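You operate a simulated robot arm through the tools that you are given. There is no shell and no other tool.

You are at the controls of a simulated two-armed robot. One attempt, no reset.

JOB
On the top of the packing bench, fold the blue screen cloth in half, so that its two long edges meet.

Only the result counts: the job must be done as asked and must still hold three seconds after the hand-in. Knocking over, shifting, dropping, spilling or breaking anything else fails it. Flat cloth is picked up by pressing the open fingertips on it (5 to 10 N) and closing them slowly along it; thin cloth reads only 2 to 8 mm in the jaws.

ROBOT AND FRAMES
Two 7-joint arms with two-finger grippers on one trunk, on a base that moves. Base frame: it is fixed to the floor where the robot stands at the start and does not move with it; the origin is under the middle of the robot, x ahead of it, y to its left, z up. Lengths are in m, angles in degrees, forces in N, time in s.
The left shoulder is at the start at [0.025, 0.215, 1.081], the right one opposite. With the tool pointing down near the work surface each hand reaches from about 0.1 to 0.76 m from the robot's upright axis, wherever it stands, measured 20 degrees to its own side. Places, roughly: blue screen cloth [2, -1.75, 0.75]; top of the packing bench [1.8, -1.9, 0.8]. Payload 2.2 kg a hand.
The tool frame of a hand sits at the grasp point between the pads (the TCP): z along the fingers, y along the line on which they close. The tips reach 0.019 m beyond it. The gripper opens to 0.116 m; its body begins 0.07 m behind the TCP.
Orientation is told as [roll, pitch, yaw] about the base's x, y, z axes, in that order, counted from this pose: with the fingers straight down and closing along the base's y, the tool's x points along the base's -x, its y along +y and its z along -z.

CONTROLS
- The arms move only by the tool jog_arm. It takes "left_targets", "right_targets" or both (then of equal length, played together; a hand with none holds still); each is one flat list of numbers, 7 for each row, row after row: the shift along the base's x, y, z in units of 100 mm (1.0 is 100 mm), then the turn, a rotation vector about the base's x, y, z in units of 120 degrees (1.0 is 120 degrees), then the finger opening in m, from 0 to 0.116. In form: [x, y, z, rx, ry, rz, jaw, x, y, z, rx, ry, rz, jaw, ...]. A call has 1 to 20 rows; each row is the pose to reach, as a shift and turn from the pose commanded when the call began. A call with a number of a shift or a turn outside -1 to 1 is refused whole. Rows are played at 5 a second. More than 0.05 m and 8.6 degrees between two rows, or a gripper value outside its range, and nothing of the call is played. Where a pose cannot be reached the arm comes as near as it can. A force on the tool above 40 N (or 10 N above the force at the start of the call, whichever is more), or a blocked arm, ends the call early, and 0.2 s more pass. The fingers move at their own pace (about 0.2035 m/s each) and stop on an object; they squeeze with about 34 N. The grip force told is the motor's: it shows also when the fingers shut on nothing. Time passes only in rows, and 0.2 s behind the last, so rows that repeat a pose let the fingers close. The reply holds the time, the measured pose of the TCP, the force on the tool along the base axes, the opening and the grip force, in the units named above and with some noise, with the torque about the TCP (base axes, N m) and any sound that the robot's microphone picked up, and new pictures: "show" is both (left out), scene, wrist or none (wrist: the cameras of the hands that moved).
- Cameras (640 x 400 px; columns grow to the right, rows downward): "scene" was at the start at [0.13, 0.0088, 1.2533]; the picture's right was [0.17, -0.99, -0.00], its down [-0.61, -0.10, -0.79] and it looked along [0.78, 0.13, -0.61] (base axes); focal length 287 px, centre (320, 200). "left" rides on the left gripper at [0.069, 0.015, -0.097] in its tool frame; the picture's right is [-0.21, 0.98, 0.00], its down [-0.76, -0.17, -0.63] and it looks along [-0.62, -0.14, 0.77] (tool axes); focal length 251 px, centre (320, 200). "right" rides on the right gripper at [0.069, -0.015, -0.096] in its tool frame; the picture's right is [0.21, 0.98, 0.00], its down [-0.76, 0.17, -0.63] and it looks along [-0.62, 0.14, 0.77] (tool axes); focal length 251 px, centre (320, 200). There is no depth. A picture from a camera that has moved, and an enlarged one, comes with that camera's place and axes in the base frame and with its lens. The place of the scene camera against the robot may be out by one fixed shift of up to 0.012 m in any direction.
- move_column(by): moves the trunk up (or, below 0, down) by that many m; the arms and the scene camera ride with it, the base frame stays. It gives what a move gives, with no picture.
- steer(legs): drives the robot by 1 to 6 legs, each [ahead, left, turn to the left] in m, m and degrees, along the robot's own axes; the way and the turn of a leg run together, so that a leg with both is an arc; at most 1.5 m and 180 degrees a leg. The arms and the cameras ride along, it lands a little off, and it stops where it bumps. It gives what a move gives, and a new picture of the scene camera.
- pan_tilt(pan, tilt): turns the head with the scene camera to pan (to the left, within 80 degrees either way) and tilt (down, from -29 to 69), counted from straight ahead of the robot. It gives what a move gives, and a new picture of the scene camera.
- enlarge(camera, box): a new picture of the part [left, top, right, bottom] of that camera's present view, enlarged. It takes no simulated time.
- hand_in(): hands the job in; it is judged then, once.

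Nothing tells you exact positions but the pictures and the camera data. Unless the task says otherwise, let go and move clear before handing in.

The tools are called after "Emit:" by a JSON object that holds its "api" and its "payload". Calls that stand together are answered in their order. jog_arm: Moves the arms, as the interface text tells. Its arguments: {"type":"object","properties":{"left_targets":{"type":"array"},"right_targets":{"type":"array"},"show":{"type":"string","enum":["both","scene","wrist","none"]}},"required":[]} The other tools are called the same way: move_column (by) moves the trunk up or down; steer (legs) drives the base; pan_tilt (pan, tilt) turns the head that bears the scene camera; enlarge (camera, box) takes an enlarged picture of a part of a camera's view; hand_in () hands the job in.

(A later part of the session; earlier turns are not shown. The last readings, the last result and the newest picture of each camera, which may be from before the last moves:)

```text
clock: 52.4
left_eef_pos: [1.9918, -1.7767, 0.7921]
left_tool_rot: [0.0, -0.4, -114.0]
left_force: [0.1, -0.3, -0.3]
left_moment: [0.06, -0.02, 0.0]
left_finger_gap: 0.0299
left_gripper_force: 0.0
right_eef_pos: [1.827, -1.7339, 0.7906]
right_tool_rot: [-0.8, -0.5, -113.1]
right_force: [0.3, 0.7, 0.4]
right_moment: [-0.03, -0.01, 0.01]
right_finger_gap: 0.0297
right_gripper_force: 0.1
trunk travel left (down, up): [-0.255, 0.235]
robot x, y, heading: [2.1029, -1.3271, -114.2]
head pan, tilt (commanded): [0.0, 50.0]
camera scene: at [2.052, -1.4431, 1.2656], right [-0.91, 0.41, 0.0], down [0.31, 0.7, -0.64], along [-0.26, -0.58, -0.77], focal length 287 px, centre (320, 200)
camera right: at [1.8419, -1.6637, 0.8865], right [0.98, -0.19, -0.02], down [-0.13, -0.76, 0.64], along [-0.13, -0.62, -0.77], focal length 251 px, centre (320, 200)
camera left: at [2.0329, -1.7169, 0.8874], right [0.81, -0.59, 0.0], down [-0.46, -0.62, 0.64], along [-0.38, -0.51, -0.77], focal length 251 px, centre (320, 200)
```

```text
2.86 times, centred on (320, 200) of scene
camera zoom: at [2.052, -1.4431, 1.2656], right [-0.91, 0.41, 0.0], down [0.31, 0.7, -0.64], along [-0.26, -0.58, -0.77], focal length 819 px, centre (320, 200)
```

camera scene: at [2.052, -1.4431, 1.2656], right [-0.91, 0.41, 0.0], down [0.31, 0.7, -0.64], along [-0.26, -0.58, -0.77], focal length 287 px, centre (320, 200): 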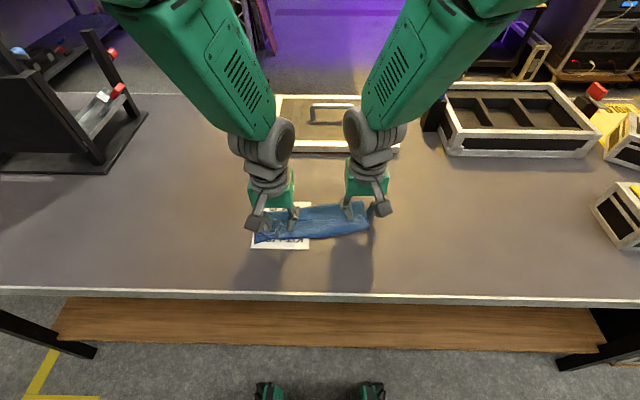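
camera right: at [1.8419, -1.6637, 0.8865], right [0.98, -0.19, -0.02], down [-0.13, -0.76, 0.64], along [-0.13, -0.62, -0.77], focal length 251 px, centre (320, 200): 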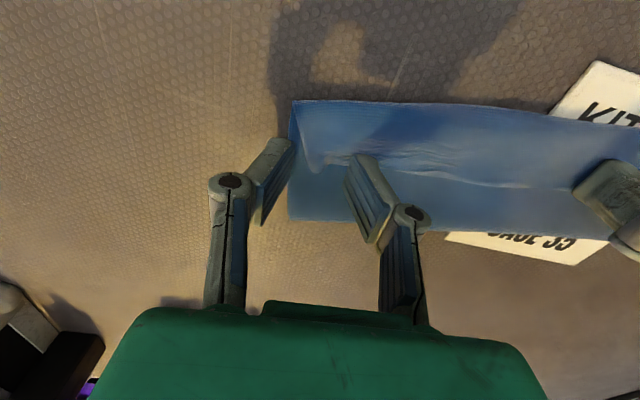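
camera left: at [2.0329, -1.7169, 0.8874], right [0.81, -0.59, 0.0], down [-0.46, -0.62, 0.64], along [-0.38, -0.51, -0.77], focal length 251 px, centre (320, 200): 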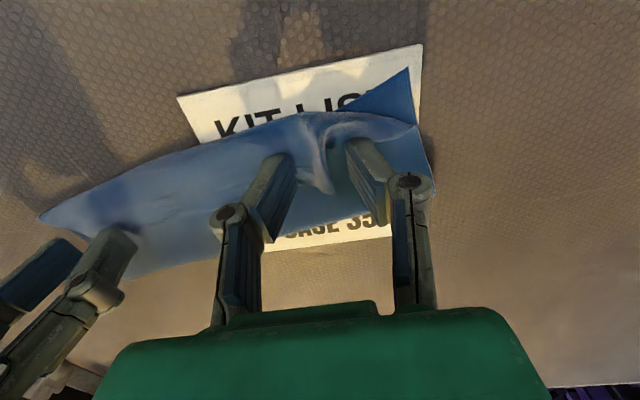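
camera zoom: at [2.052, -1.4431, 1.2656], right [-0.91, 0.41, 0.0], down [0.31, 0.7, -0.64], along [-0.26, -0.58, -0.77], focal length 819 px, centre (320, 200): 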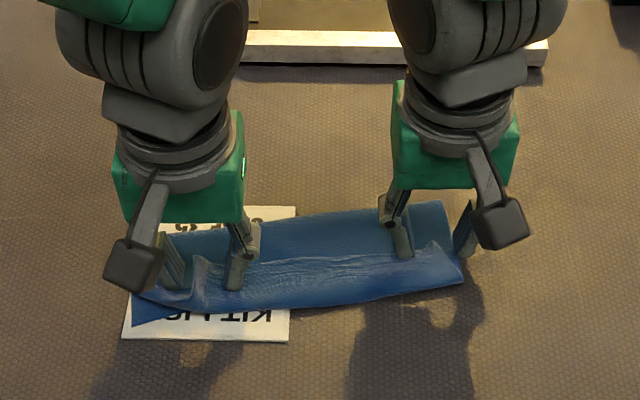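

Both jaws are open and the cloth stays put. I'll lift both hands straight up and inspect the result.

Emit:
{"api": "jog_arm", "payload": {"left_targets": [0, 0, 0.15, 0, 0, 0, 0.032, 0, 0, 0.35, 0, 0, 0, 0.034, 0, 0, 0.6, 0, 0, 0, 0.036, 0, 0, 0.9, 0, 0, 0, 0.036], "right_targets": [0, 0, 0.15, 0, 0, 0, 0.032, 0, 0, 0.35, 0, 0, 0, 0.034, 0, 0, 0.6, 0, 0, 0, 0.036, 0, 0, 0.9, 0, 0, 0, 0.036], "show": "both"}}

Emit:
{"api": "enlarge", "payload": {"camera": "scene", "box": [220, 130, 420, 270]}}

```text
clock: 53.4
left_eef_pos: [1.9927, -1.7727, 0.8816]
left_tool_rot: [0.0, -0.1, -113.9]
left_force: [0.9, 0.2, -0.9]
left_moment: [-0.02, 0.06, -0.02]
left_finger_gap: 0.036
left_gripper_force: 0.0
right_eef_pos: [1.8262, -1.7323, 0.8821]
right_tool_rot: [-0.6, -0.4, -113.3]
right_force: [-0.2, 0.4, 0.2]
right_moment: [-0.03, 0.01, 0.01]
right_finger_gap: 0.0361
right_gripper_force: 0.0
trunk travel left (down, up): [-0.255, 0.235]
robot x, y, heading: [2.0985, -1.328, -113.8]
head pan, tilt (commanded): [0.0, 50.0]
camera scene: at [2.053, -1.4405, 1.266], right [-0.91, 0.41, 0.0], down [0.31, 0.7, -0.64], along [-0.26, -0.59, -0.77], focal length 287 px, centre (320, 200)
camera right: at [1.8404, -1.6623, 0.9783], right [0.98, -0.19, -0.01], down [-0.14, -0.76, 0.64], along [-0.13, -0.62, -0.77], focal length 251 px, centre (320, 200)
camera left: at [2.0344, -1.7146, 0.9783], right [0.81, -0.59, 0.0], down [-0.46, -0.62, 0.64], along [-0.38, -0.51, -0.77], focal length 251 px, centre (320, 200)
```

scene: 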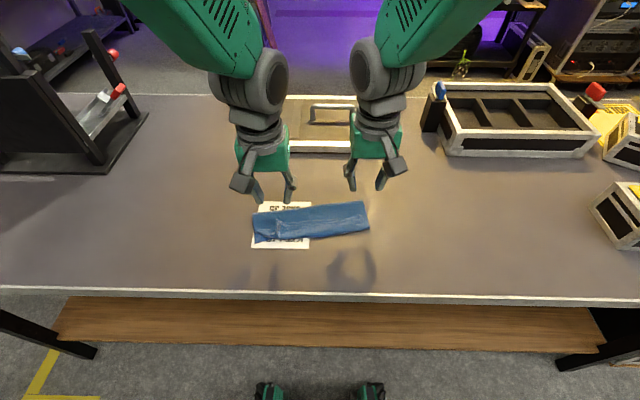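
right: 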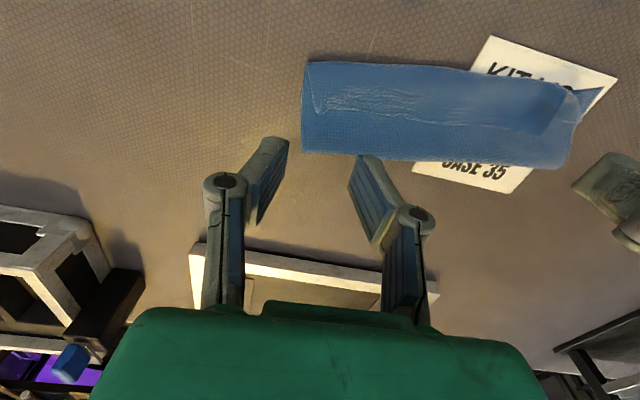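
left: 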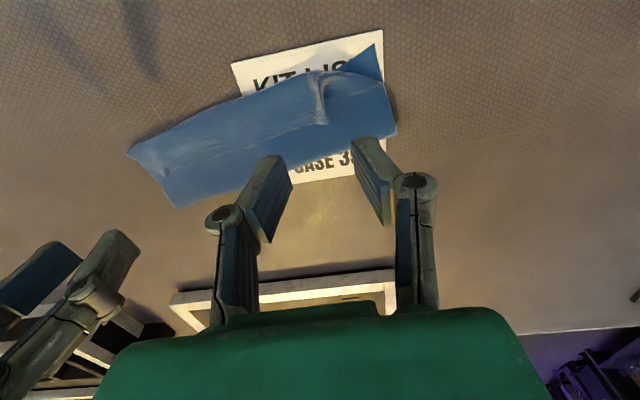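

```text
2.86 times, centred on (320, 200) of scene
camera zoom: at [2.053, -1.4405, 1.266], right [-0.91, 0.41, 0.0], down [0.31, 0.7, -0.64], along [-0.26, -0.59, -0.77], focal length 819 px, centre (320, 200)
```

zoom: 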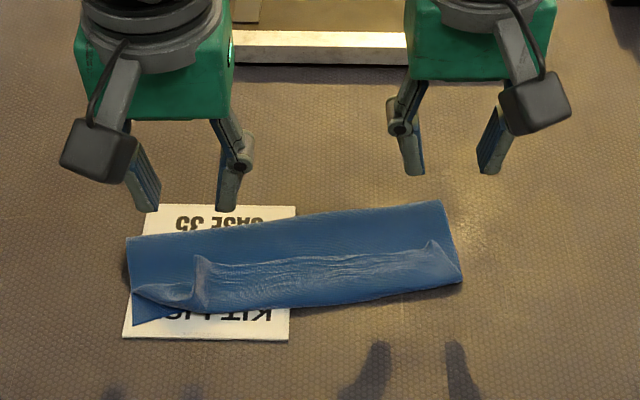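

The fold is good over most of its length; only the left corner of the top layer has curled up, leaving the bottom corner poking out over the card. I'll look closely at it.

Emit:
{"api": "enlarge", "payload": {"camera": "left", "box": [240, 20, 420, 160]}}

Emit:
{"api": "enlarge", "payload": {"camera": "scene", "box": [245, 190, 325, 250]}}

Emit:
{"api": "enlarge", "payload": {"camera": "right", "box": [290, 40, 450, 170]}}

```text
2.86 times, centred on (330, 90) of left
camera zoom: at [2.0344, -1.7146, 0.9783], right [0.81, -0.59, 0.0], down [-0.46, -0.62, 0.64], along [-0.38, -0.51, -0.77], focal length 718 px, centre (291, 514)
```

zoom: 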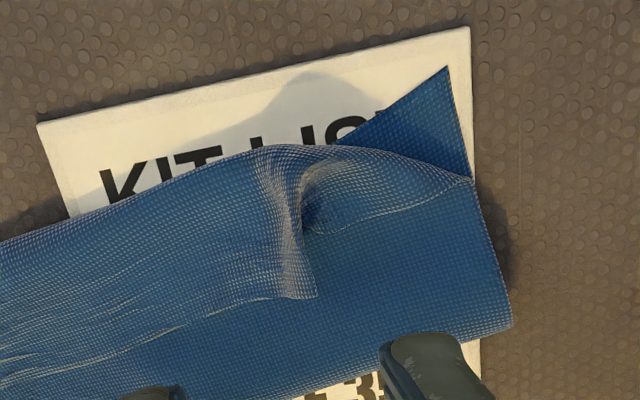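

```text
6.67 times, centred on (285, 220) of scene
camera zoom: at [2.053, -1.4405, 1.266], right [-0.91, 0.41, 0.0], down [0.31, 0.7, -0.64], along [-0.26, -0.59, -0.77], focal length 1911 px, centre (553, 67)
```

zoom: 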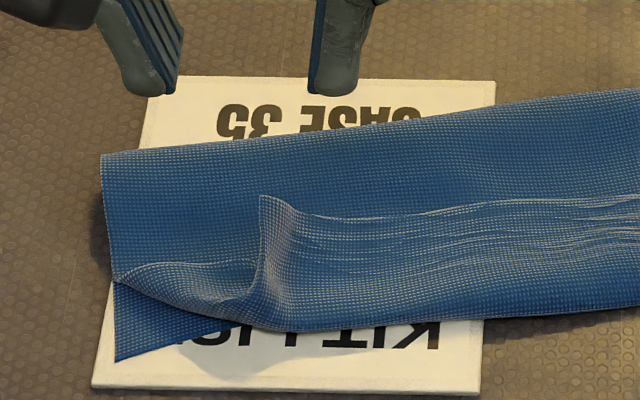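

```text
3.08 times, centred on (370, 105) of right
camera zoom: at [1.8404, -1.6623, 0.9783], right [0.98, -0.19, -0.01], down [-0.14, -0.76, 0.64], along [-0.13, -0.62, -0.77], focal length 774 px, centre (166, 492)
```

zoom: 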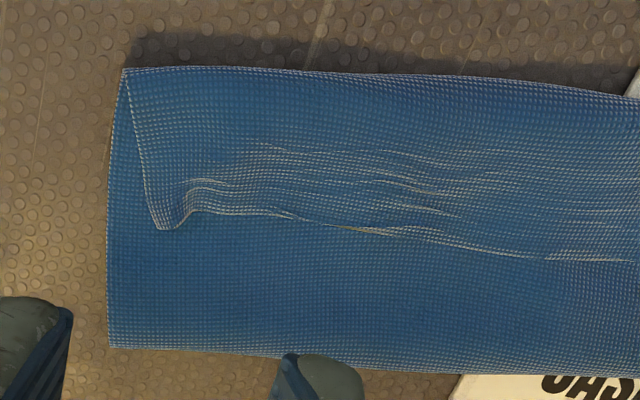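

On closer inspection the top layer's free edge is folded back by about 4 cm as a hem: it bulged ahead of the fingers because the arms sagged. I need to redo it. I'll re-grip the free edge at the same spots (left on the standing ridge), unroll it, and refold with a proper arc using vertical fingers.

Emit:
{"api": "jog_arm", "payload": {"left_targets": [0, 0, -0.4, 0, 0, 0, 0.03, 0, 0, -0.75, 0, 0, 0, 0.03, 0, 0, -0.9, 0, 0, 0, 0.03, 0, 0, -0.93, 0, 0, 0, 0.03, 0, 0, -0.93, 0, 0, 0, 0.03], "right_targets": [0.064, -0.028, -0.4, 0, 0, 0, 0.026, 0.064, -0.028, -0.75, 0, 0, 0, 0.026, 0.064, -0.028, -0.9, 0, 0, 0, 0.026, 0.064, -0.028, -0.97, 0, 0, 0, 0.026, 0.064, -0.028, -0.97, 0, 0, 0, 0.026], "show": "both"}}

Emit:
{"api": "enlarge", "payload": {"camera": "right", "box": [240, 90, 420, 260]}}

Emit:
{"api": "enlarge", "payload": {"camera": "left", "box": [220, 70, 420, 260]}}

```text
clock: 54.6
left_eef_pos: [1.9912, -1.7777, 0.7917]
left_tool_rot: [-0.5, -0.5, -113.2]
left_force: [1.2, -0.4, -0.4]
left_moment: [-0.01, 0.01, 0.01]
left_finger_gap: 0.0299
left_gripper_force: 0.0
right_eef_pos: [1.8293, -1.7367, 0.7845]
right_tool_rot: [-0.3, -0.3, -114.0]
right_force: [0.9, 0.0, -0.3]
right_moment: [-0.03, 0.02, 0.02]
right_finger_gap: 0.0259
right_gripper_force: 0.2
trunk travel left (down, up): [-0.255, 0.235]
robot x, y, heading: [2.0997, -1.3265, -114.1]
head pan, tilt (commanded): [0.0, 50.0]
camera scene: at [2.0521, -1.4429, 1.2657], right [-0.91, 0.41, 0.0], down [0.31, 0.7, -0.64], along [-0.26, -0.58, -0.77], focal length 287 px, centre (320, 200)
camera right: at [1.8437, -1.6669, 0.8811], right [0.98, -0.2, -0.01], down [-0.15, -0.76, 0.64], along [-0.13, -0.62, -0.77], focal length 251 px, centre (320, 200)
camera left: at [2.0337, -1.7194, 0.8866], right [0.81, -0.58, -0.01], down [-0.44, -0.63, 0.64], along [-0.38, -0.52, -0.77], focal length 251 px, centre (320, 200)
```

scene: 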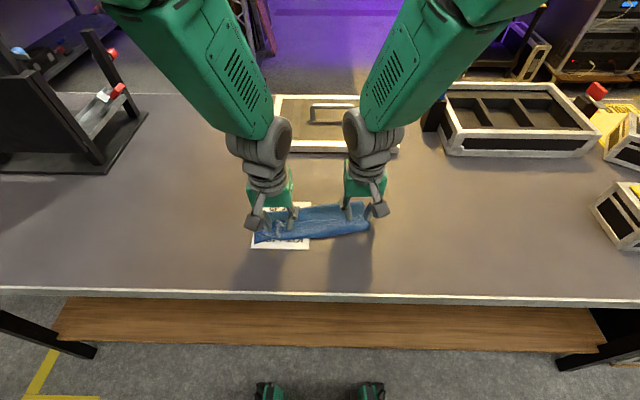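
right: 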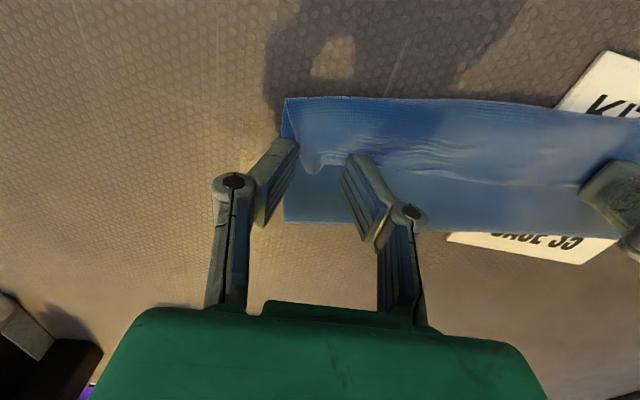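
left: 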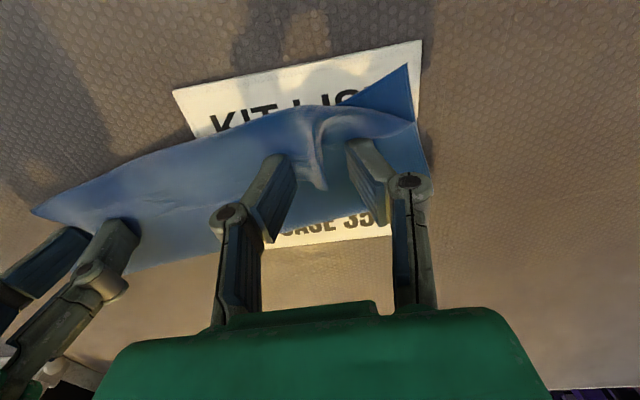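

```text
2.35 times, centred on (330, 175) of right
camera zoom: at [1.8437, -1.6669, 0.8811], right [0.98, -0.2, -0.01], down [-0.15, -0.76, 0.64], along [-0.13, -0.62, -0.77], focal length 592 px, centre (296, 259)
```

zoom: 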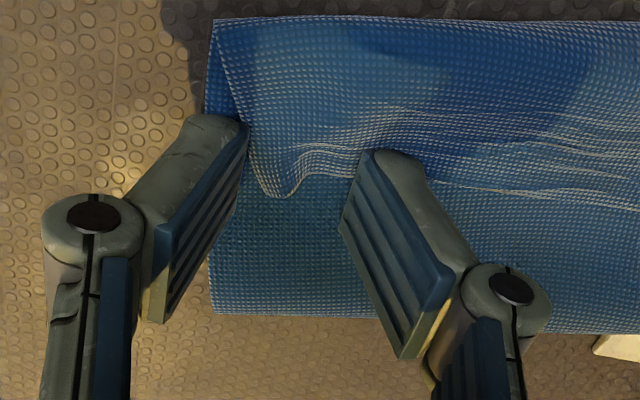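

```text
2.11 times, centred on (320, 165) of left
camera zoom: at [2.0337, -1.7194, 0.8866], right [0.81, -0.58, -0.01], down [-0.44, -0.63, 0.64], along [-0.38, -0.52, -0.77], focal length 529 px, centre (320, 274)
```

zoom: 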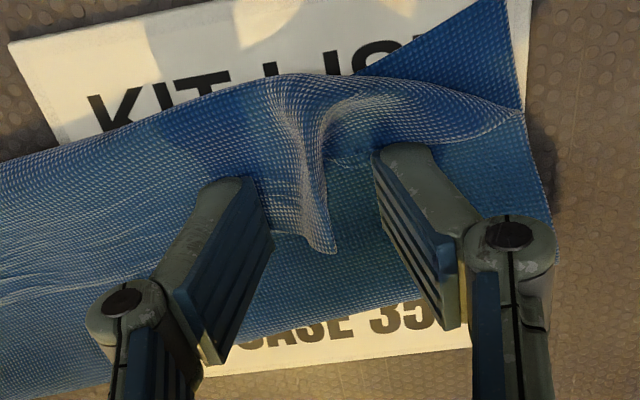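

Now it's clear: both upturned corners of the free edge sit between the open fingers. I'll lower slightly and close on them.

Emit:
{"api": "jog_arm", "payload": {"left_targets": [0, 0, -0.04, 0, 0, 0, 0.026, 0, 0, -0.06, 0, 0, 0, 0.021, 0, 0, -0.06, 0, 0, 0, 0.016, 0, 0, -0.06, 0, 0, 0, 0.011, 0, 0, -0.06, 0, 0, 0, 0.006, 0, 0, -0.06, 0, 0, 0, 0, 0, 0, -0.06, 0, 0, 0, 0], "right_targets": [0, 0, -0.02, 0, 0, 0, 0.026, 0, 0, -0.04, 0, 0, 0, 0.022, 0, 0, -0.04, 0, 0, 0, 0.018, 0, 0, -0.04, 0, 0, 0, 0.013, 0, 0, -0.04, 0, 0, 0, 0.008, 0, 0, -0.04, 0, 0, 0, 0.003, 0, 0, -0.04, 0, 0, 0, 0], "show": "wrist"}}

Emit:
{"api": "enlarge", "payload": {"camera": "right", "box": [240, 90, 420, 260]}}

Emit:
{"api": "enlarge", "payload": {"camera": "left", "box": [220, 70, 420, 260]}}

```text
clock: 56.2
left_eef_pos: [1.9935, -1.7781, 0.7829]
left_tool_rot: [-0.3, -0.5, -113.2]
left_force: [-2.6, 0.5, 5.8]
left_moment: [0.04, 0.05, 0.04]
left_finger_gap: 0.003
left_gripper_force: 32.2
right_eef_pos: [1.8289, -1.7355, 0.7806]
right_tool_rot: [-0.3, -0.4, -113.9]
right_force: [0.7, -1.7, 8.8]
right_moment: [-0.03, -0.06, -0.05]
right_finger_gap: 0.0029
right_gripper_force: 31.7
trunk travel left (down, up): [-0.255, 0.235]
robot x, y, heading: [2.1001, -1.3256, -113.9]
head pan, tilt (commanded): [0.0, 50.0]
camera right: at [1.8435, -1.6668, 0.8768], right [0.98, -0.2, -0.01], down [-0.15, -0.76, 0.64], along [-0.13, -0.62, -0.77], focal length 251 px, centre (320, 200)
camera left: at [2.0348, -1.7201, 0.8798], right [0.81, -0.58, 0.0], down [-0.45, -0.63, 0.64], along [-0.37, -0.52, -0.77], focal length 251 px, centre (320, 200)
```

right: 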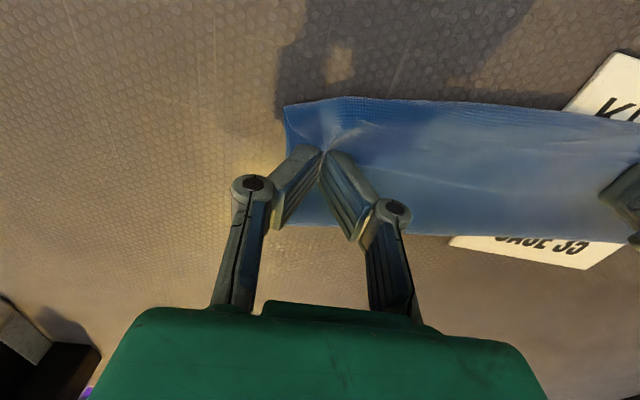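
left: 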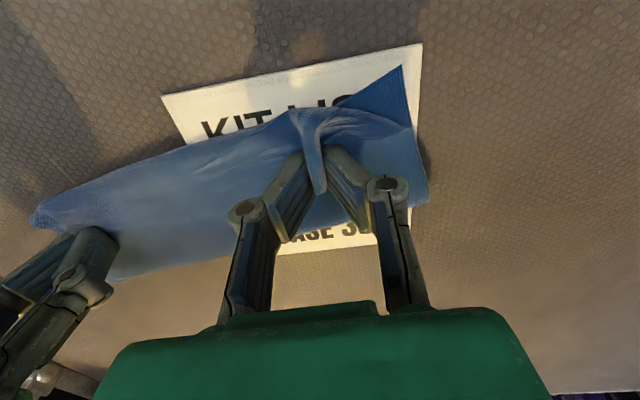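

```text
2.35 times, centred on (330, 175) of right
camera zoom: at [1.8435, -1.6668, 0.8768], right [0.98, -0.2, -0.01], down [-0.15, -0.76, 0.64], along [-0.13, -0.62, -0.77], focal length 592 px, centre (296, 259)
```

zoom: 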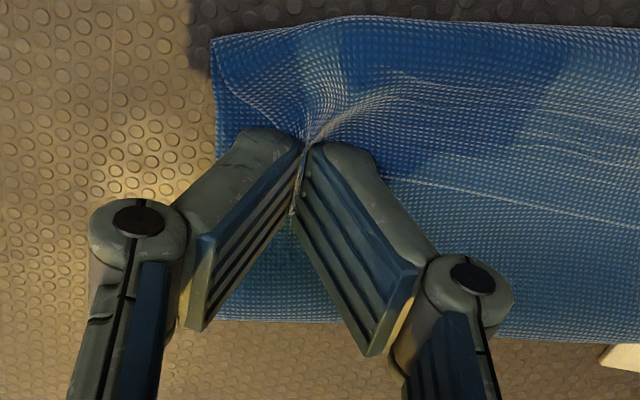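

```text
2.11 times, centred on (320, 165) of left
camera zoom: at [2.0348, -1.7201, 0.8798], right [0.81, -0.58, 0.0], down [-0.45, -0.63, 0.64], along [-0.37, -0.52, -0.77], focal length 529 px, centre (320, 274)
```

zoom: 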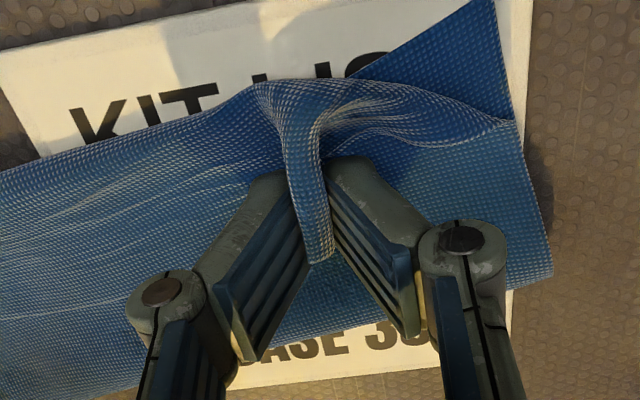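

Both hands have the free edge again. I'll lift to see the hem unroll.

Emit:
{"api": "jog_arm", "payload": {"left_targets": [0, 0, 0.15, 0, 0, 0, 0, -0.02, -0.045, 0.35, 0, 0, 0, 0, -0.04, -0.09, 0.55, 0, 0, 0, 0, -0.06, -0.14, 0.75, 0, 0, 0, 0], "right_targets": [0, 0, 0.15, 0, 0, 0, 0, -0.02, -0.045, 0.35, 0, 0, 0, 0, -0.04, -0.09, 0.55, 0, 0, 0, 0, -0.06, -0.14, 0.75, 0, 0, 0, 0], "show": "both"}}

Emit:
{"api": "enlarge", "payload": {"camera": "scene", "box": [220, 130, 420, 270]}}

```text
clock: 57.2
left_eef_pos: [1.9923, -1.7857, 0.8503]
left_tool_rot: [-0.1, 0.7, -113.7]
left_force: [-2.4, -0.2, -0.7]
left_moment: [0.01, 0.13, 0.01]
left_finger_gap: 0.003
left_gripper_force: 32.2
right_eef_pos: [1.8266, -1.7492, 0.8512]
right_tool_rot: [-0.2, 0.3, -113.7]
right_force: [2.5, -0.6, 0.8]
right_moment: [-0.04, -0.05, 0.01]
right_finger_gap: 0.0028
right_gripper_force: 31.6
trunk travel left (down, up): [-0.255, 0.235]
robot x, y, heading: [2.0981, -1.3279, -114.0]
head pan, tilt (commanded): [0.0, 50.0]
camera scene: at [2.0524, -1.4422, 1.2658], right [-0.91, 0.41, 0.0], down [0.31, 0.7, -0.64], along [-0.26, -0.58, -0.77], focal length 287 px, centre (320, 200)
camera right: at [1.84, -1.6792, 0.9477], right [0.98, -0.2, 0.0], down [-0.15, -0.76, 0.63], along [-0.13, -0.61, -0.78], focal length 251 px, centre (320, 200)
camera left: at [2.0329, -1.7301, 0.9469], right [0.81, -0.59, 0.0], down [-0.46, -0.63, 0.62], along [-0.37, -0.5, -0.78], focal length 251 px, centre (320, 200)
```

scene: 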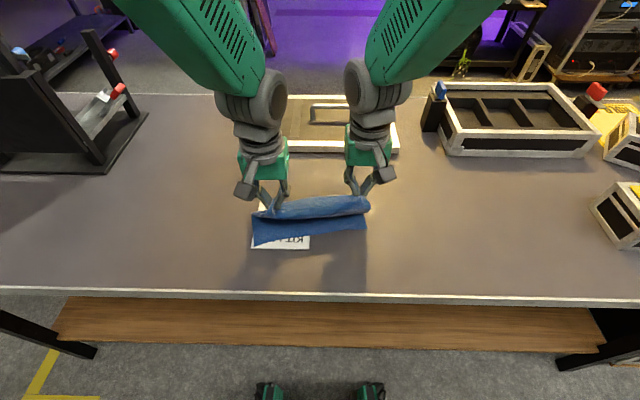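
right: 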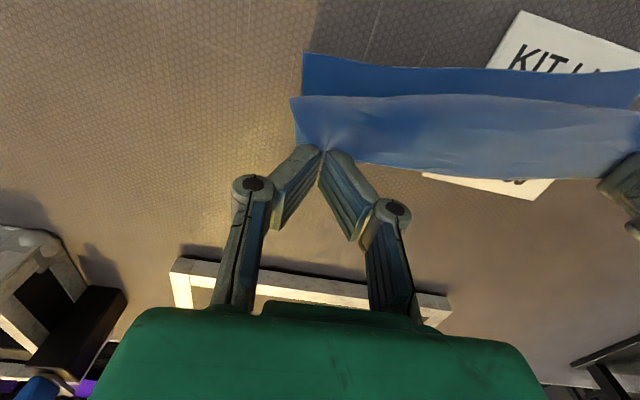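
left: 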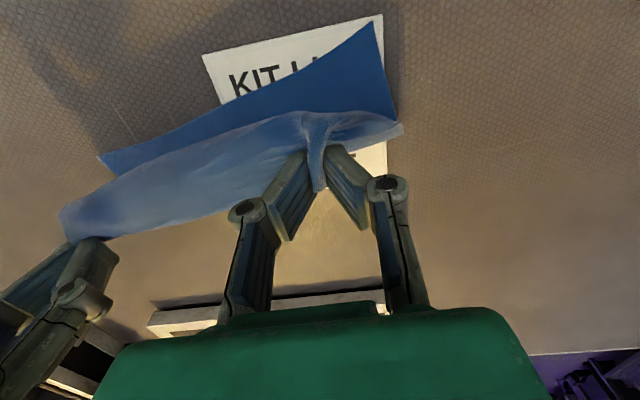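

```text
2.86 times, centred on (320, 200) of scene
camera zoom: at [2.0524, -1.4422, 1.2658], right [-0.91, 0.41, 0.0], down [0.31, 0.7, -0.64], along [-0.26, -0.58, -0.77], focal length 819 px, centre (320, 200)
```

zoom: 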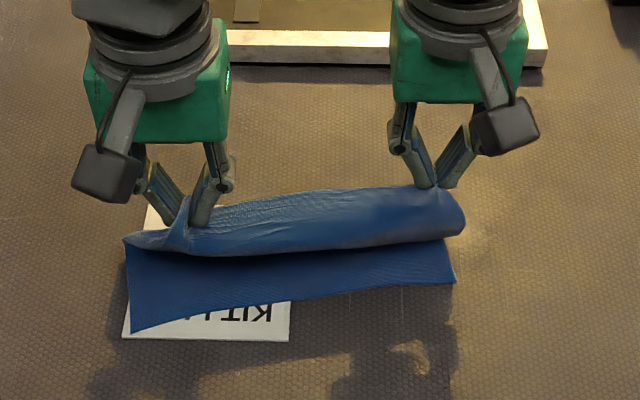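

The bulge on my side of the fingers is clearly visible. I'll carry the edge forward and unfold the cloth toward flat again.

Emit:
{"api": "jog_arm", "payload": {"left_targets": [-0.08, -0.177, 0.06, 0, 0, 0, 0, -0.158, -0.354, 0.12, 0, 0, 0, 0, -0.236, -0.532, 0.15, 0, 0, 0, 0, -0.315, -0.709, 0.15, 0, 0, 0, 0, -0.394, -0.886, 0.1, 0, 0, 0, 0], "right_targets": [-0.06, -0.133, 0.06, 0, 0, 0, 0, -0.12, -0.267, 0.12, 0, 0, 0, 0, -0.178, -0.4, 0.15, 0, 0, 0, 0, -0.238, -0.534, 0.15, 0, 0, 0, 0, -0.297, -0.667, 0.1, 0, 0, 0, 0], "show": "both"}}

Emit:
{"api": "enlarge", "payload": {"camera": "scene", "box": [220, 110, 420, 270]}}

```text
clock: 58.4
left_eef_pos: [1.9443, -1.8756, 0.8651]
left_tool_rot: [0.8, -0.5, -114.9]
left_force: [0.2, -0.5, 0.0]
left_moment: [0.05, -0.02, 0.02]
left_finger_gap: 0.0029
left_gripper_force: 32.2
right_eef_pos: [1.7983, -1.8187, 0.8643]
right_tool_rot: [-0.7, -0.2, -113.0]
right_force: [-0.1, -1.0, -1.0]
right_moment: [0.0, -0.01, -0.02]
right_finger_gap: 0.0027
right_gripper_force: 32.2
trunk travel left (down, up): [-0.255, 0.235]
robot x, y, heading: [2.0995, -1.3269, -114.0]
head pan, tilt (commanded): [0.0, 50.0]
camera scene: at [2.0508, -1.4455, 1.2653], right [-0.91, 0.41, 0.0], down [0.31, 0.7, -0.64], along [-0.26, -0.58, -0.77], focal length 287 px, centre (320, 200)
camera right: at [1.8119, -1.7484, 0.9597], right [0.98, -0.18, -0.02], down [-0.13, -0.76, 0.63], along [-0.13, -0.62, -0.77], focal length 251 px, centre (320, 200)
camera left: at [1.9851, -1.8171, 0.9615], right [0.8, -0.61, 0.02], down [-0.48, -0.61, 0.64], along [-0.38, -0.51, -0.77], focal length 251 px, centre (320, 200)
```

scene: 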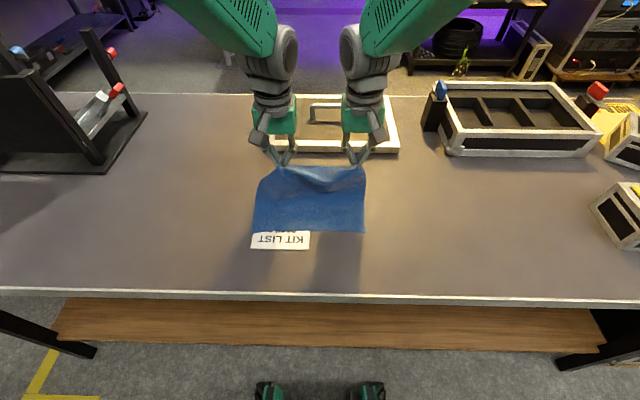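
right: 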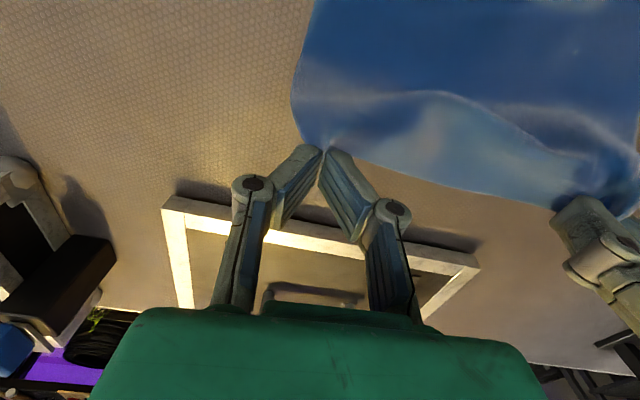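
left: 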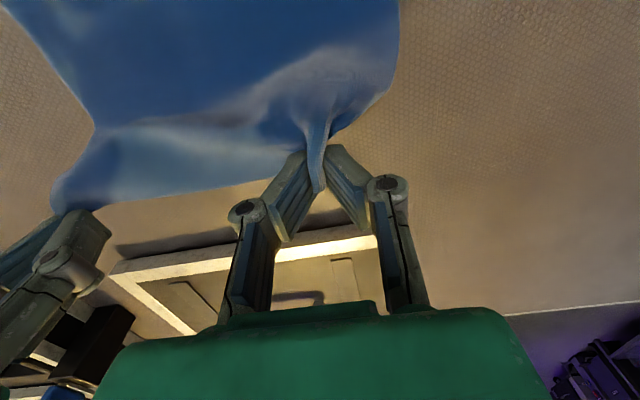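

```text
2.50 times, centred on (320, 190) of scene
camera zoom: at [2.0508, -1.4455, 1.2653], right [-0.91, 0.41, 0.0], down [0.31, 0.7, -0.64], along [-0.26, -0.58, -0.77], focal length 717 px, centre (320, 225)
```

zoom: 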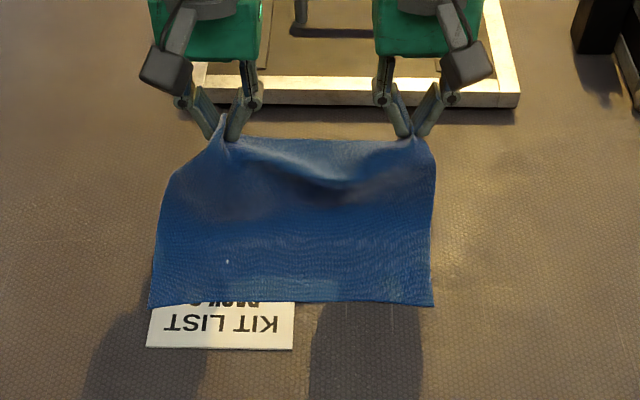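

The cloth has unrolled cleanly, with its near edge straight again and the card unmoved. I'll lay the far edge back down flat, spreading the hands a little.

Emit:
{"api": "jog_arm", "payload": {"left_targets": [-0.036, -0.222, -0.1, 0, 0, 0, 0, -0.072, -0.444, -0.25, 0, 0, 0, 0, -0.108, -0.667, -0.45, 0, 0, 0, 0, -0.137, -0.845, -0.62, 0, 0, 0, 0, -0.144, -0.889, -0.72, 0, 0, 0, 0, -0.144, -0.889, -0.77, 0, 0, 0, 0], "right_targets": [-0.081, -0.183, -0.1, 0, 0, 0, 0, -0.162, -0.366, -0.25, 0, 0, 0, 0, -0.244, -0.548, -0.45, 0, 0, 0, 0, -0.309, -0.694, -0.62, 0, 0, 0, 0, -0.325, -0.731, -0.71, 0, 0, 0, 0, -0.325, -0.731, -0.76, 0, 0, 0, 0], "show": "both"}}

Emit:
{"api": "enlarge", "payload": {"camera": "scene", "box": [220, 110, 420, 270]}}

```text
clock: 59.8
left_eef_pos: [1.9281, -1.9644, 0.7883]
left_tool_rot: [0.5, -0.5, -114.9]
left_force: [-15.1, 7.4, 0.6]
left_moment: [0.13, 0.28, 0.09]
left_finger_gap: 0.0033
left_gripper_force: 31.8
right_eef_pos: [1.7666, -1.893, 0.7881]
right_tool_rot: [-0.6, -0.3, -113.0]
right_force: [15.7, -7.5, -0.3]
right_moment: [-0.11, -0.31, -0.13]
right_finger_gap: 0.003
right_gripper_force: 31.4
trunk travel left (down, up): [-0.255, 0.235]
robot x, y, heading: [2.1026, -1.3278, -114.3]
head pan, tilt (commanded): [0.0, 50.0]
camera scene: at [2.0513, -1.4452, 1.2655], right [-0.91, 0.41, 0.0], down [0.31, 0.7, -0.64], along [-0.26, -0.58, -0.77], focal length 287 px, centre (320, 200)
camera right: at [1.7812, -1.8225, 0.8838], right [0.98, -0.18, -0.01], down [-0.13, -0.76, 0.64], along [-0.13, -0.62, -0.77], focal length 251 px, centre (320, 200)
camera left: at [1.97, -1.906, 0.8844], right [0.8, -0.61, 0.01], down [-0.47, -0.61, 0.64], along [-0.38, -0.51, -0.77], focal length 251 px, centre (320, 200)
```

scene: 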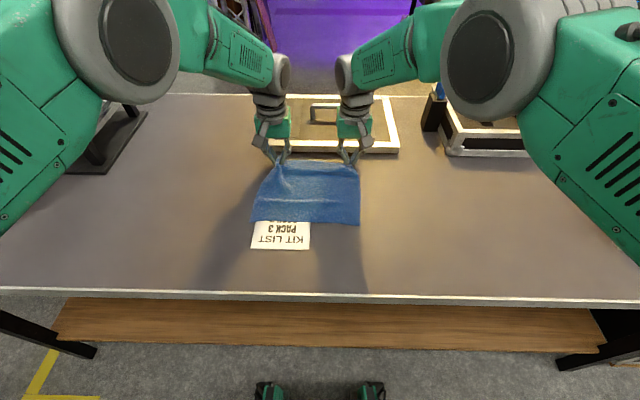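
right: 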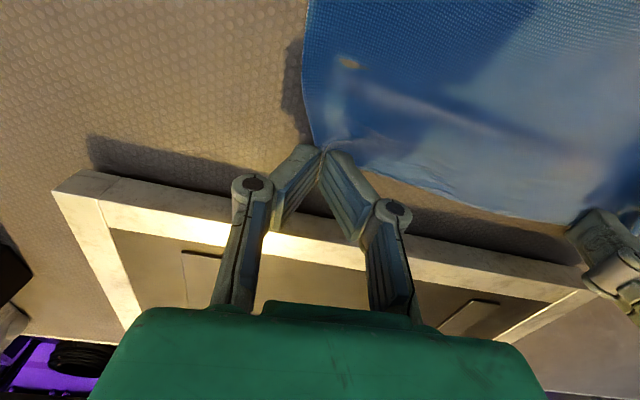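
left: 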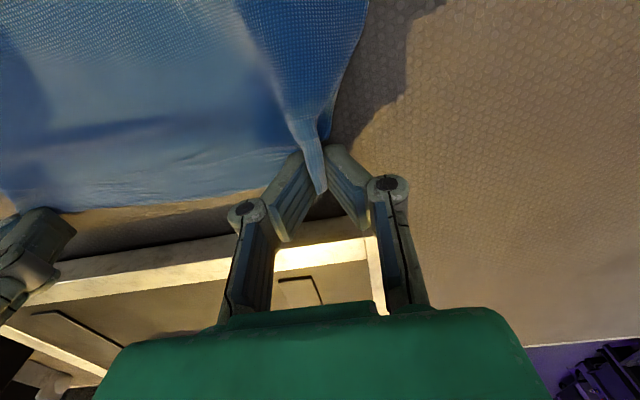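

```text
2.50 times, centred on (320, 190) of scene
camera zoom: at [2.0513, -1.4452, 1.2655], right [-0.91, 0.41, 0.0], down [0.31, 0.7, -0.64], along [-0.26, -0.58, -0.77], focal length 717 px, centre (320, 225)
```

zoom: 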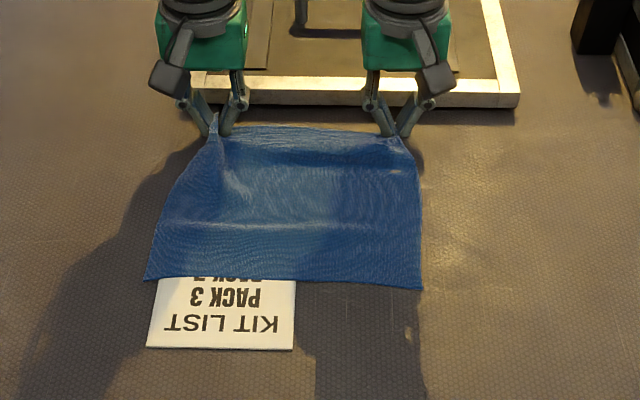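

The far edge is nearly flat again, but the left grip holds a ridge of about 4 cm of gathered cloth. I'll keep the right hand as an anchor, relax and release the left, then spread that ridge out.

Emit:
{"api": "jog_arm", "payload": {"left_targets": [-0.036, 0.016, 0, 0, 0, 0, 0, -0.073, 0.033, -0.03, 0, 0, 0, 0, -0.073, 0.033, -0.03, 0, 0, 0, 0.008, -0.073, 0.033, -0.03, 0, 0, 0, 0.016, -0.073, 0.033, -0.03, 0, 0, 0, 0.024, -0.073, 0.033, 0.1, 0, 0, 0, 0.03, -0.073, 0.033, 0.3, 0, 0, 0, 0.03, -0.073, 0.033, 0.6, 0, 0, 0, 0.03], "show": "both"}}

Emit:
{"api": "enlarge", "payload": {"camera": "left", "box": [200, 20, 460, 180]}}

Emit:
{"api": "enlarge", "payload": {"camera": "scene", "box": [220, 110, 420, 270]}}

```text
clock: 61.6
left_eef_pos: [1.9223, -1.9608, 0.8498]
left_tool_rot: [0.8, -0.7, -114.7]
left_force: [-0.1, 0.4, -0.4]
left_moment: [0.0, -0.01, 0.01]
left_finger_gap: 0.0303
left_gripper_force: 0.0
right_eef_pos: [1.7664, -1.8907, 0.7874]
right_tool_rot: [-0.8, -0.5, -113.1]
right_force: [-0.4, -0.2, -0.3]
right_moment: [0.01, 0.03, 0.03]
right_finger_gap: 0.003
right_gripper_force: 32.1
trunk travel left (down, up): [-0.255, 0.235]
robot x, y, heading: [2.101, -1.325, -114.0]
head pan, tilt (commanded): [0.0, 50.0]
camera scene: at [2.0517, -1.4438, 1.2656], right [-0.91, 0.41, 0.0], down [0.31, 0.7, -0.64], along [-0.26, -0.58, -0.77], focal length 287 px, centre (320, 200)
camera left: at [1.9639, -1.9026, 0.9461], right [0.8, -0.6, 0.02], down [-0.47, -0.61, 0.64], along [-0.38, -0.51, -0.77], focal length 251 px, centre (320, 200)
```

scene: 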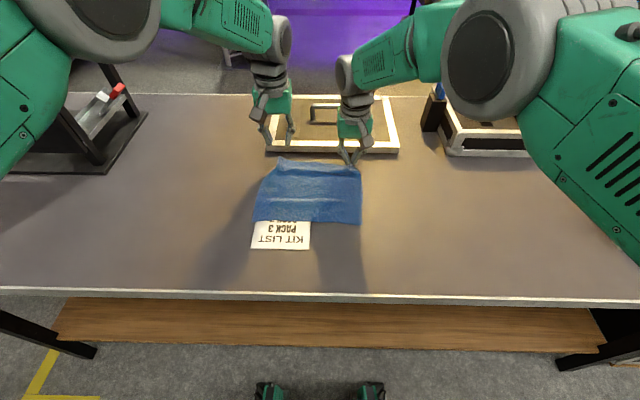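
left: 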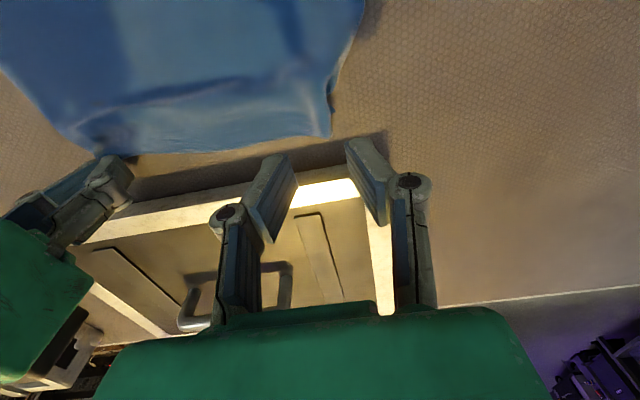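

```text
2.46 times, centred on (330, 100) of left
camera zoom: at [1.9639, -1.9026, 0.9461], right [0.8, -0.6, 0.02], down [-0.47, -0.61, 0.64], along [-0.38, -0.51, -0.77], focal length 619 px, centre (295, 446)
```

zoom: 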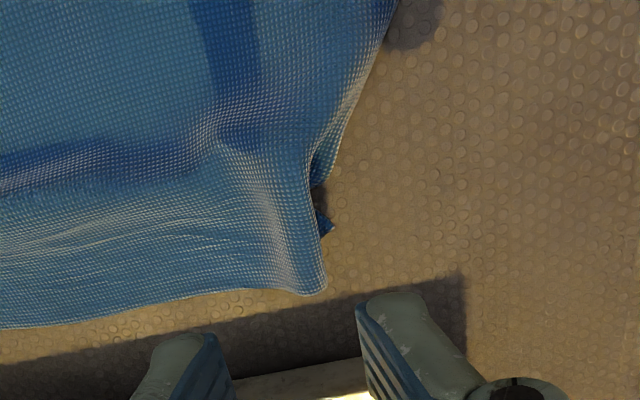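

```text
2.50 times, centred on (320, 190) of scene
camera zoom: at [2.0517, -1.4438, 1.2656], right [-0.91, 0.41, 0.0], down [0.31, 0.7, -0.64], along [-0.26, -0.58, -0.77], focal length 717 px, centre (320, 225)
```

zoom: 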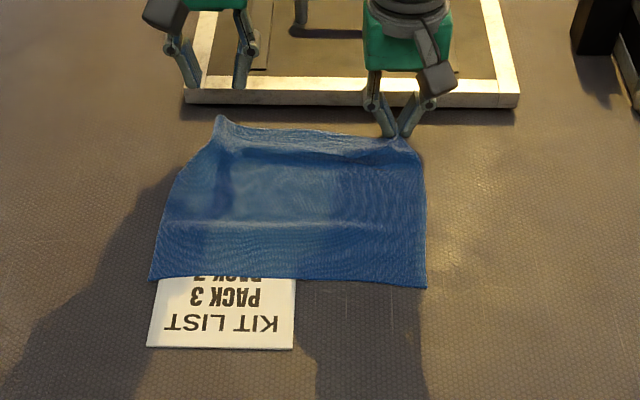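

The left corner tip is tucked under the ridge (a small blue point peeks out). I'll re-pinch the ridge, lift both hands so the corner hangs free, shift left, then lay it down moving right so the corner trails out flat.

Emit:
{"api": "jog_arm", "payload": {"left_targets": [0, 0, -0.3, 0, 0, 0, 0.03, 0, 0, -0.55, 0, 0, 0, 0.03, 0, 0, -0.66, 0, 0, 0, 0.03, 0, 0, -0.66, 0, 0, 0, 0.022, 0, 0, -0.66, 0, 0, 0, 0.014, 0, 0, -0.66, 0, 0, 0, 0.006, 0, 0, -0.66, 0, 0, 0, 0, 0, 0, -0.66, 0, 0, 0, 0], "show": "wrist"}}

Emit:
{"api": "enlarge", "payload": {"camera": "left", "box": [220, 60, 420, 220]}}

```text
clock: 63.4
left_eef_pos: [1.9204, -1.9618, 0.7833]
left_tool_rot: [0.8, -0.6, -114.7]
left_force: [-1.7, 1.3, 0.6]
left_moment: [0.01, 0.06, -0.01]
left_finger_gap: 0.0032
left_gripper_force: 31.8
right_eef_pos: [1.766, -1.8923, 0.7886]
right_tool_rot: [-0.7, -0.4, -113.0]
right_force: [1.6, -0.6, -0.2]
right_moment: [0.0, -0.03, -0.01]
right_finger_gap: 0.0029
right_gripper_force: 32.6
trunk travel left (down, up): [-0.255, 0.235]
robot x, y, heading: [2.104, -1.3274, -113.6]
head pan, tilt (commanded): [0.0, 50.0]
camera left: at [1.9626, -1.9032, 0.8792], right [0.8, -0.6, 0.02], down [-0.47, -0.61, 0.64], along [-0.38, -0.51, -0.77], focal length 251 px, centre (320, 200)
```

left: 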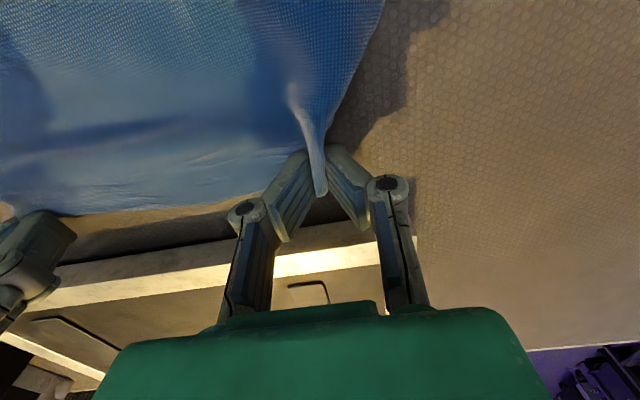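

```text
2.50 times, centred on (320, 140) of left
camera zoom: at [1.9626, -1.9032, 0.8792], right [0.8, -0.6, 0.02], down [-0.47, -0.61, 0.64], along [-0.38, -0.51, -0.77], focal length 629 px, centre (320, 350)
```

zoom: 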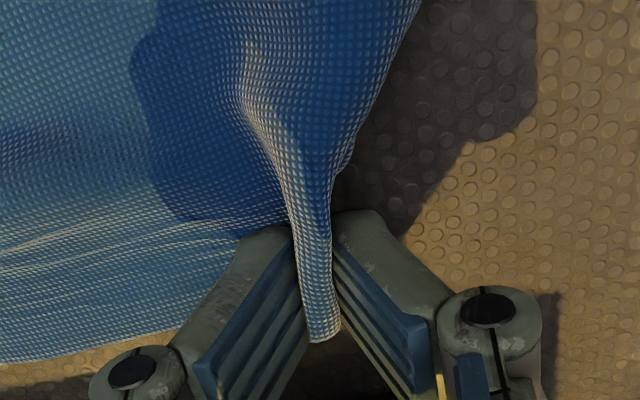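

The ridge is gripped. I'll lift both hands 5 cm and shift left 4.5 cm so the tucked corner can hang free.

Emit:
{"api": "jog_arm", "payload": {"left_targets": [0, 0, 0.17, 0, 0, 0, 0, 0.02, 0.045, 0.35, 0, 0, 0, 0, 0.04, 0.09, 0.52, 0, 0, 0, 0, 0.14, 0.045, 0.54, 0, 0, 0, 0, 0.25, 0, 0.54, 0, 0, 0, 0, 0.35, -0.045, 0.54, 0, 0, 0, 0, 0.45, -0.09, 0.54, 0, 0, 0, 0], "right_targets": [0, 0, 0.17, 0, 0, 0, 0, 0.02, 0.045, 0.33, 0, 0, 0, 0, 0.04, 0.09, 0.48, 0, 0, 0, 0, 0.14, 0.045, 0.48, 0, 0, 0, 0, 0.25, 0, 0.48, 0, 0, 0, 0, 0.35, -0.045, 0.48, 0, 0, 0, 0, 0.45, -0.09, 0.48, 0, 0, 0, 0], "show": "both"}}

Emit:
{"api": "enlarge", "payload": {"camera": "scene", "box": [220, 110, 420, 270]}}

Emit:
{"api": "enlarge", "payload": {"camera": "left", "box": [220, 60, 420, 220]}}

```text
clock: 65.0
left_eef_pos: [1.9688, -1.9696, 0.8365]
left_tool_rot: [0.7, -0.6, -114.9]
left_force: [-4.8, 2.1, 0.2]
left_moment: [0.07, 0.09, -0.02]
left_finger_gap: 0.0032
left_gripper_force: 32.1
right_eef_pos: [1.8118, -1.9004, 0.8359]
right_tool_rot: [-0.9, -0.4, -113.1]
right_force: [4.0, -2.1, 0.0]
right_moment: [-0.01, -0.08, -0.03]
right_finger_gap: 0.0031
right_gripper_force: 32.3
trunk travel left (down, up): [-0.255, 0.235]
robot x, y, heading: [2.1011, -1.326, -114.0]
head pan, tilt (commanded): [0.0, 50.0]
camera scene: at [2.0529, -1.4452, 1.2655], right [-0.91, 0.41, 0.0], down [0.31, 0.7, -0.64], along [-0.26, -0.58, -0.77], focal length 287 px, centre (320, 200)
camera right: at [1.8259, -1.8304, 0.932], right [0.98, -0.19, -0.02], down [-0.13, -0.76, 0.64], along [-0.13, -0.62, -0.77], focal length 251 px, centre (320, 200)
camera left: at [2.0109, -1.9118, 0.9322], right [0.8, -0.61, 0.01], down [-0.47, -0.61, 0.64], along [-0.38, -0.51, -0.77], focal length 251 px, centre (320, 200)
```

scene: 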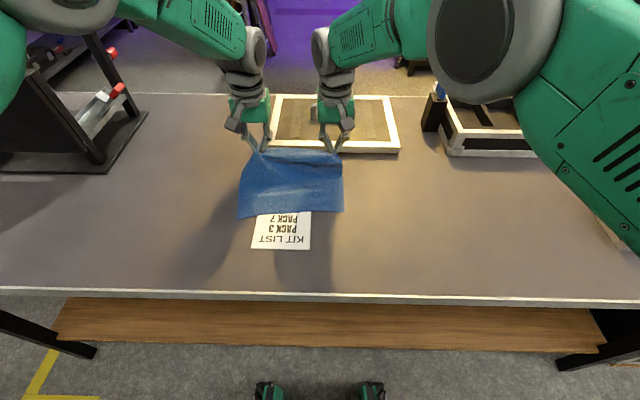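
right: 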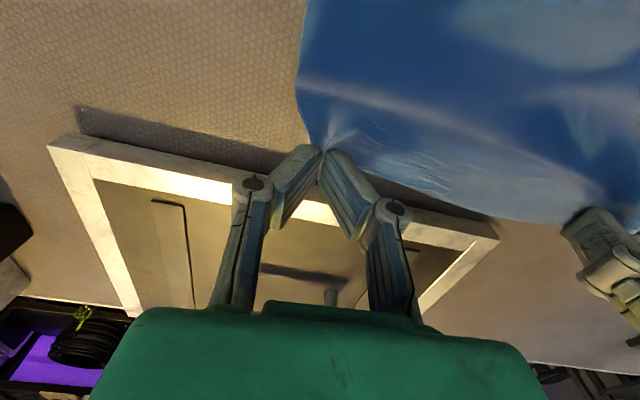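
left: 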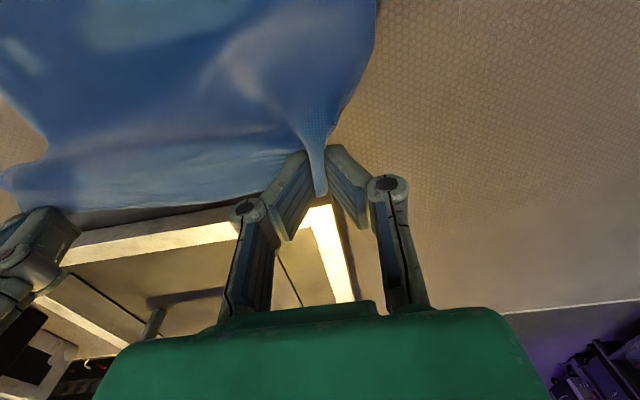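

```text
2.50 times, centred on (320, 190) of scene
camera zoom: at [2.0529, -1.4452, 1.2655], right [-0.91, 0.41, 0.0], down [0.31, 0.7, -0.64], along [-0.26, -0.58, -0.77], focal length 717 px, centre (320, 225)
```

zoom: 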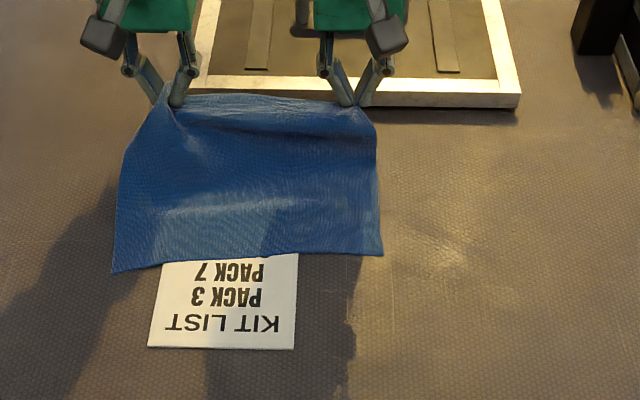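

```text
2.50 times, centred on (320, 140) of left
camera zoom: at [2.0109, -1.9118, 0.9322], right [0.8, -0.61, 0.01], down [-0.47, -0.61, 0.64], along [-0.38, -0.51, -0.77], focal length 629 px, centre (320, 350)
```

zoom: 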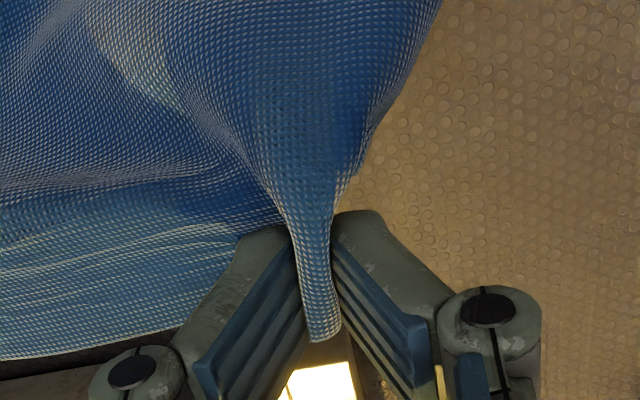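

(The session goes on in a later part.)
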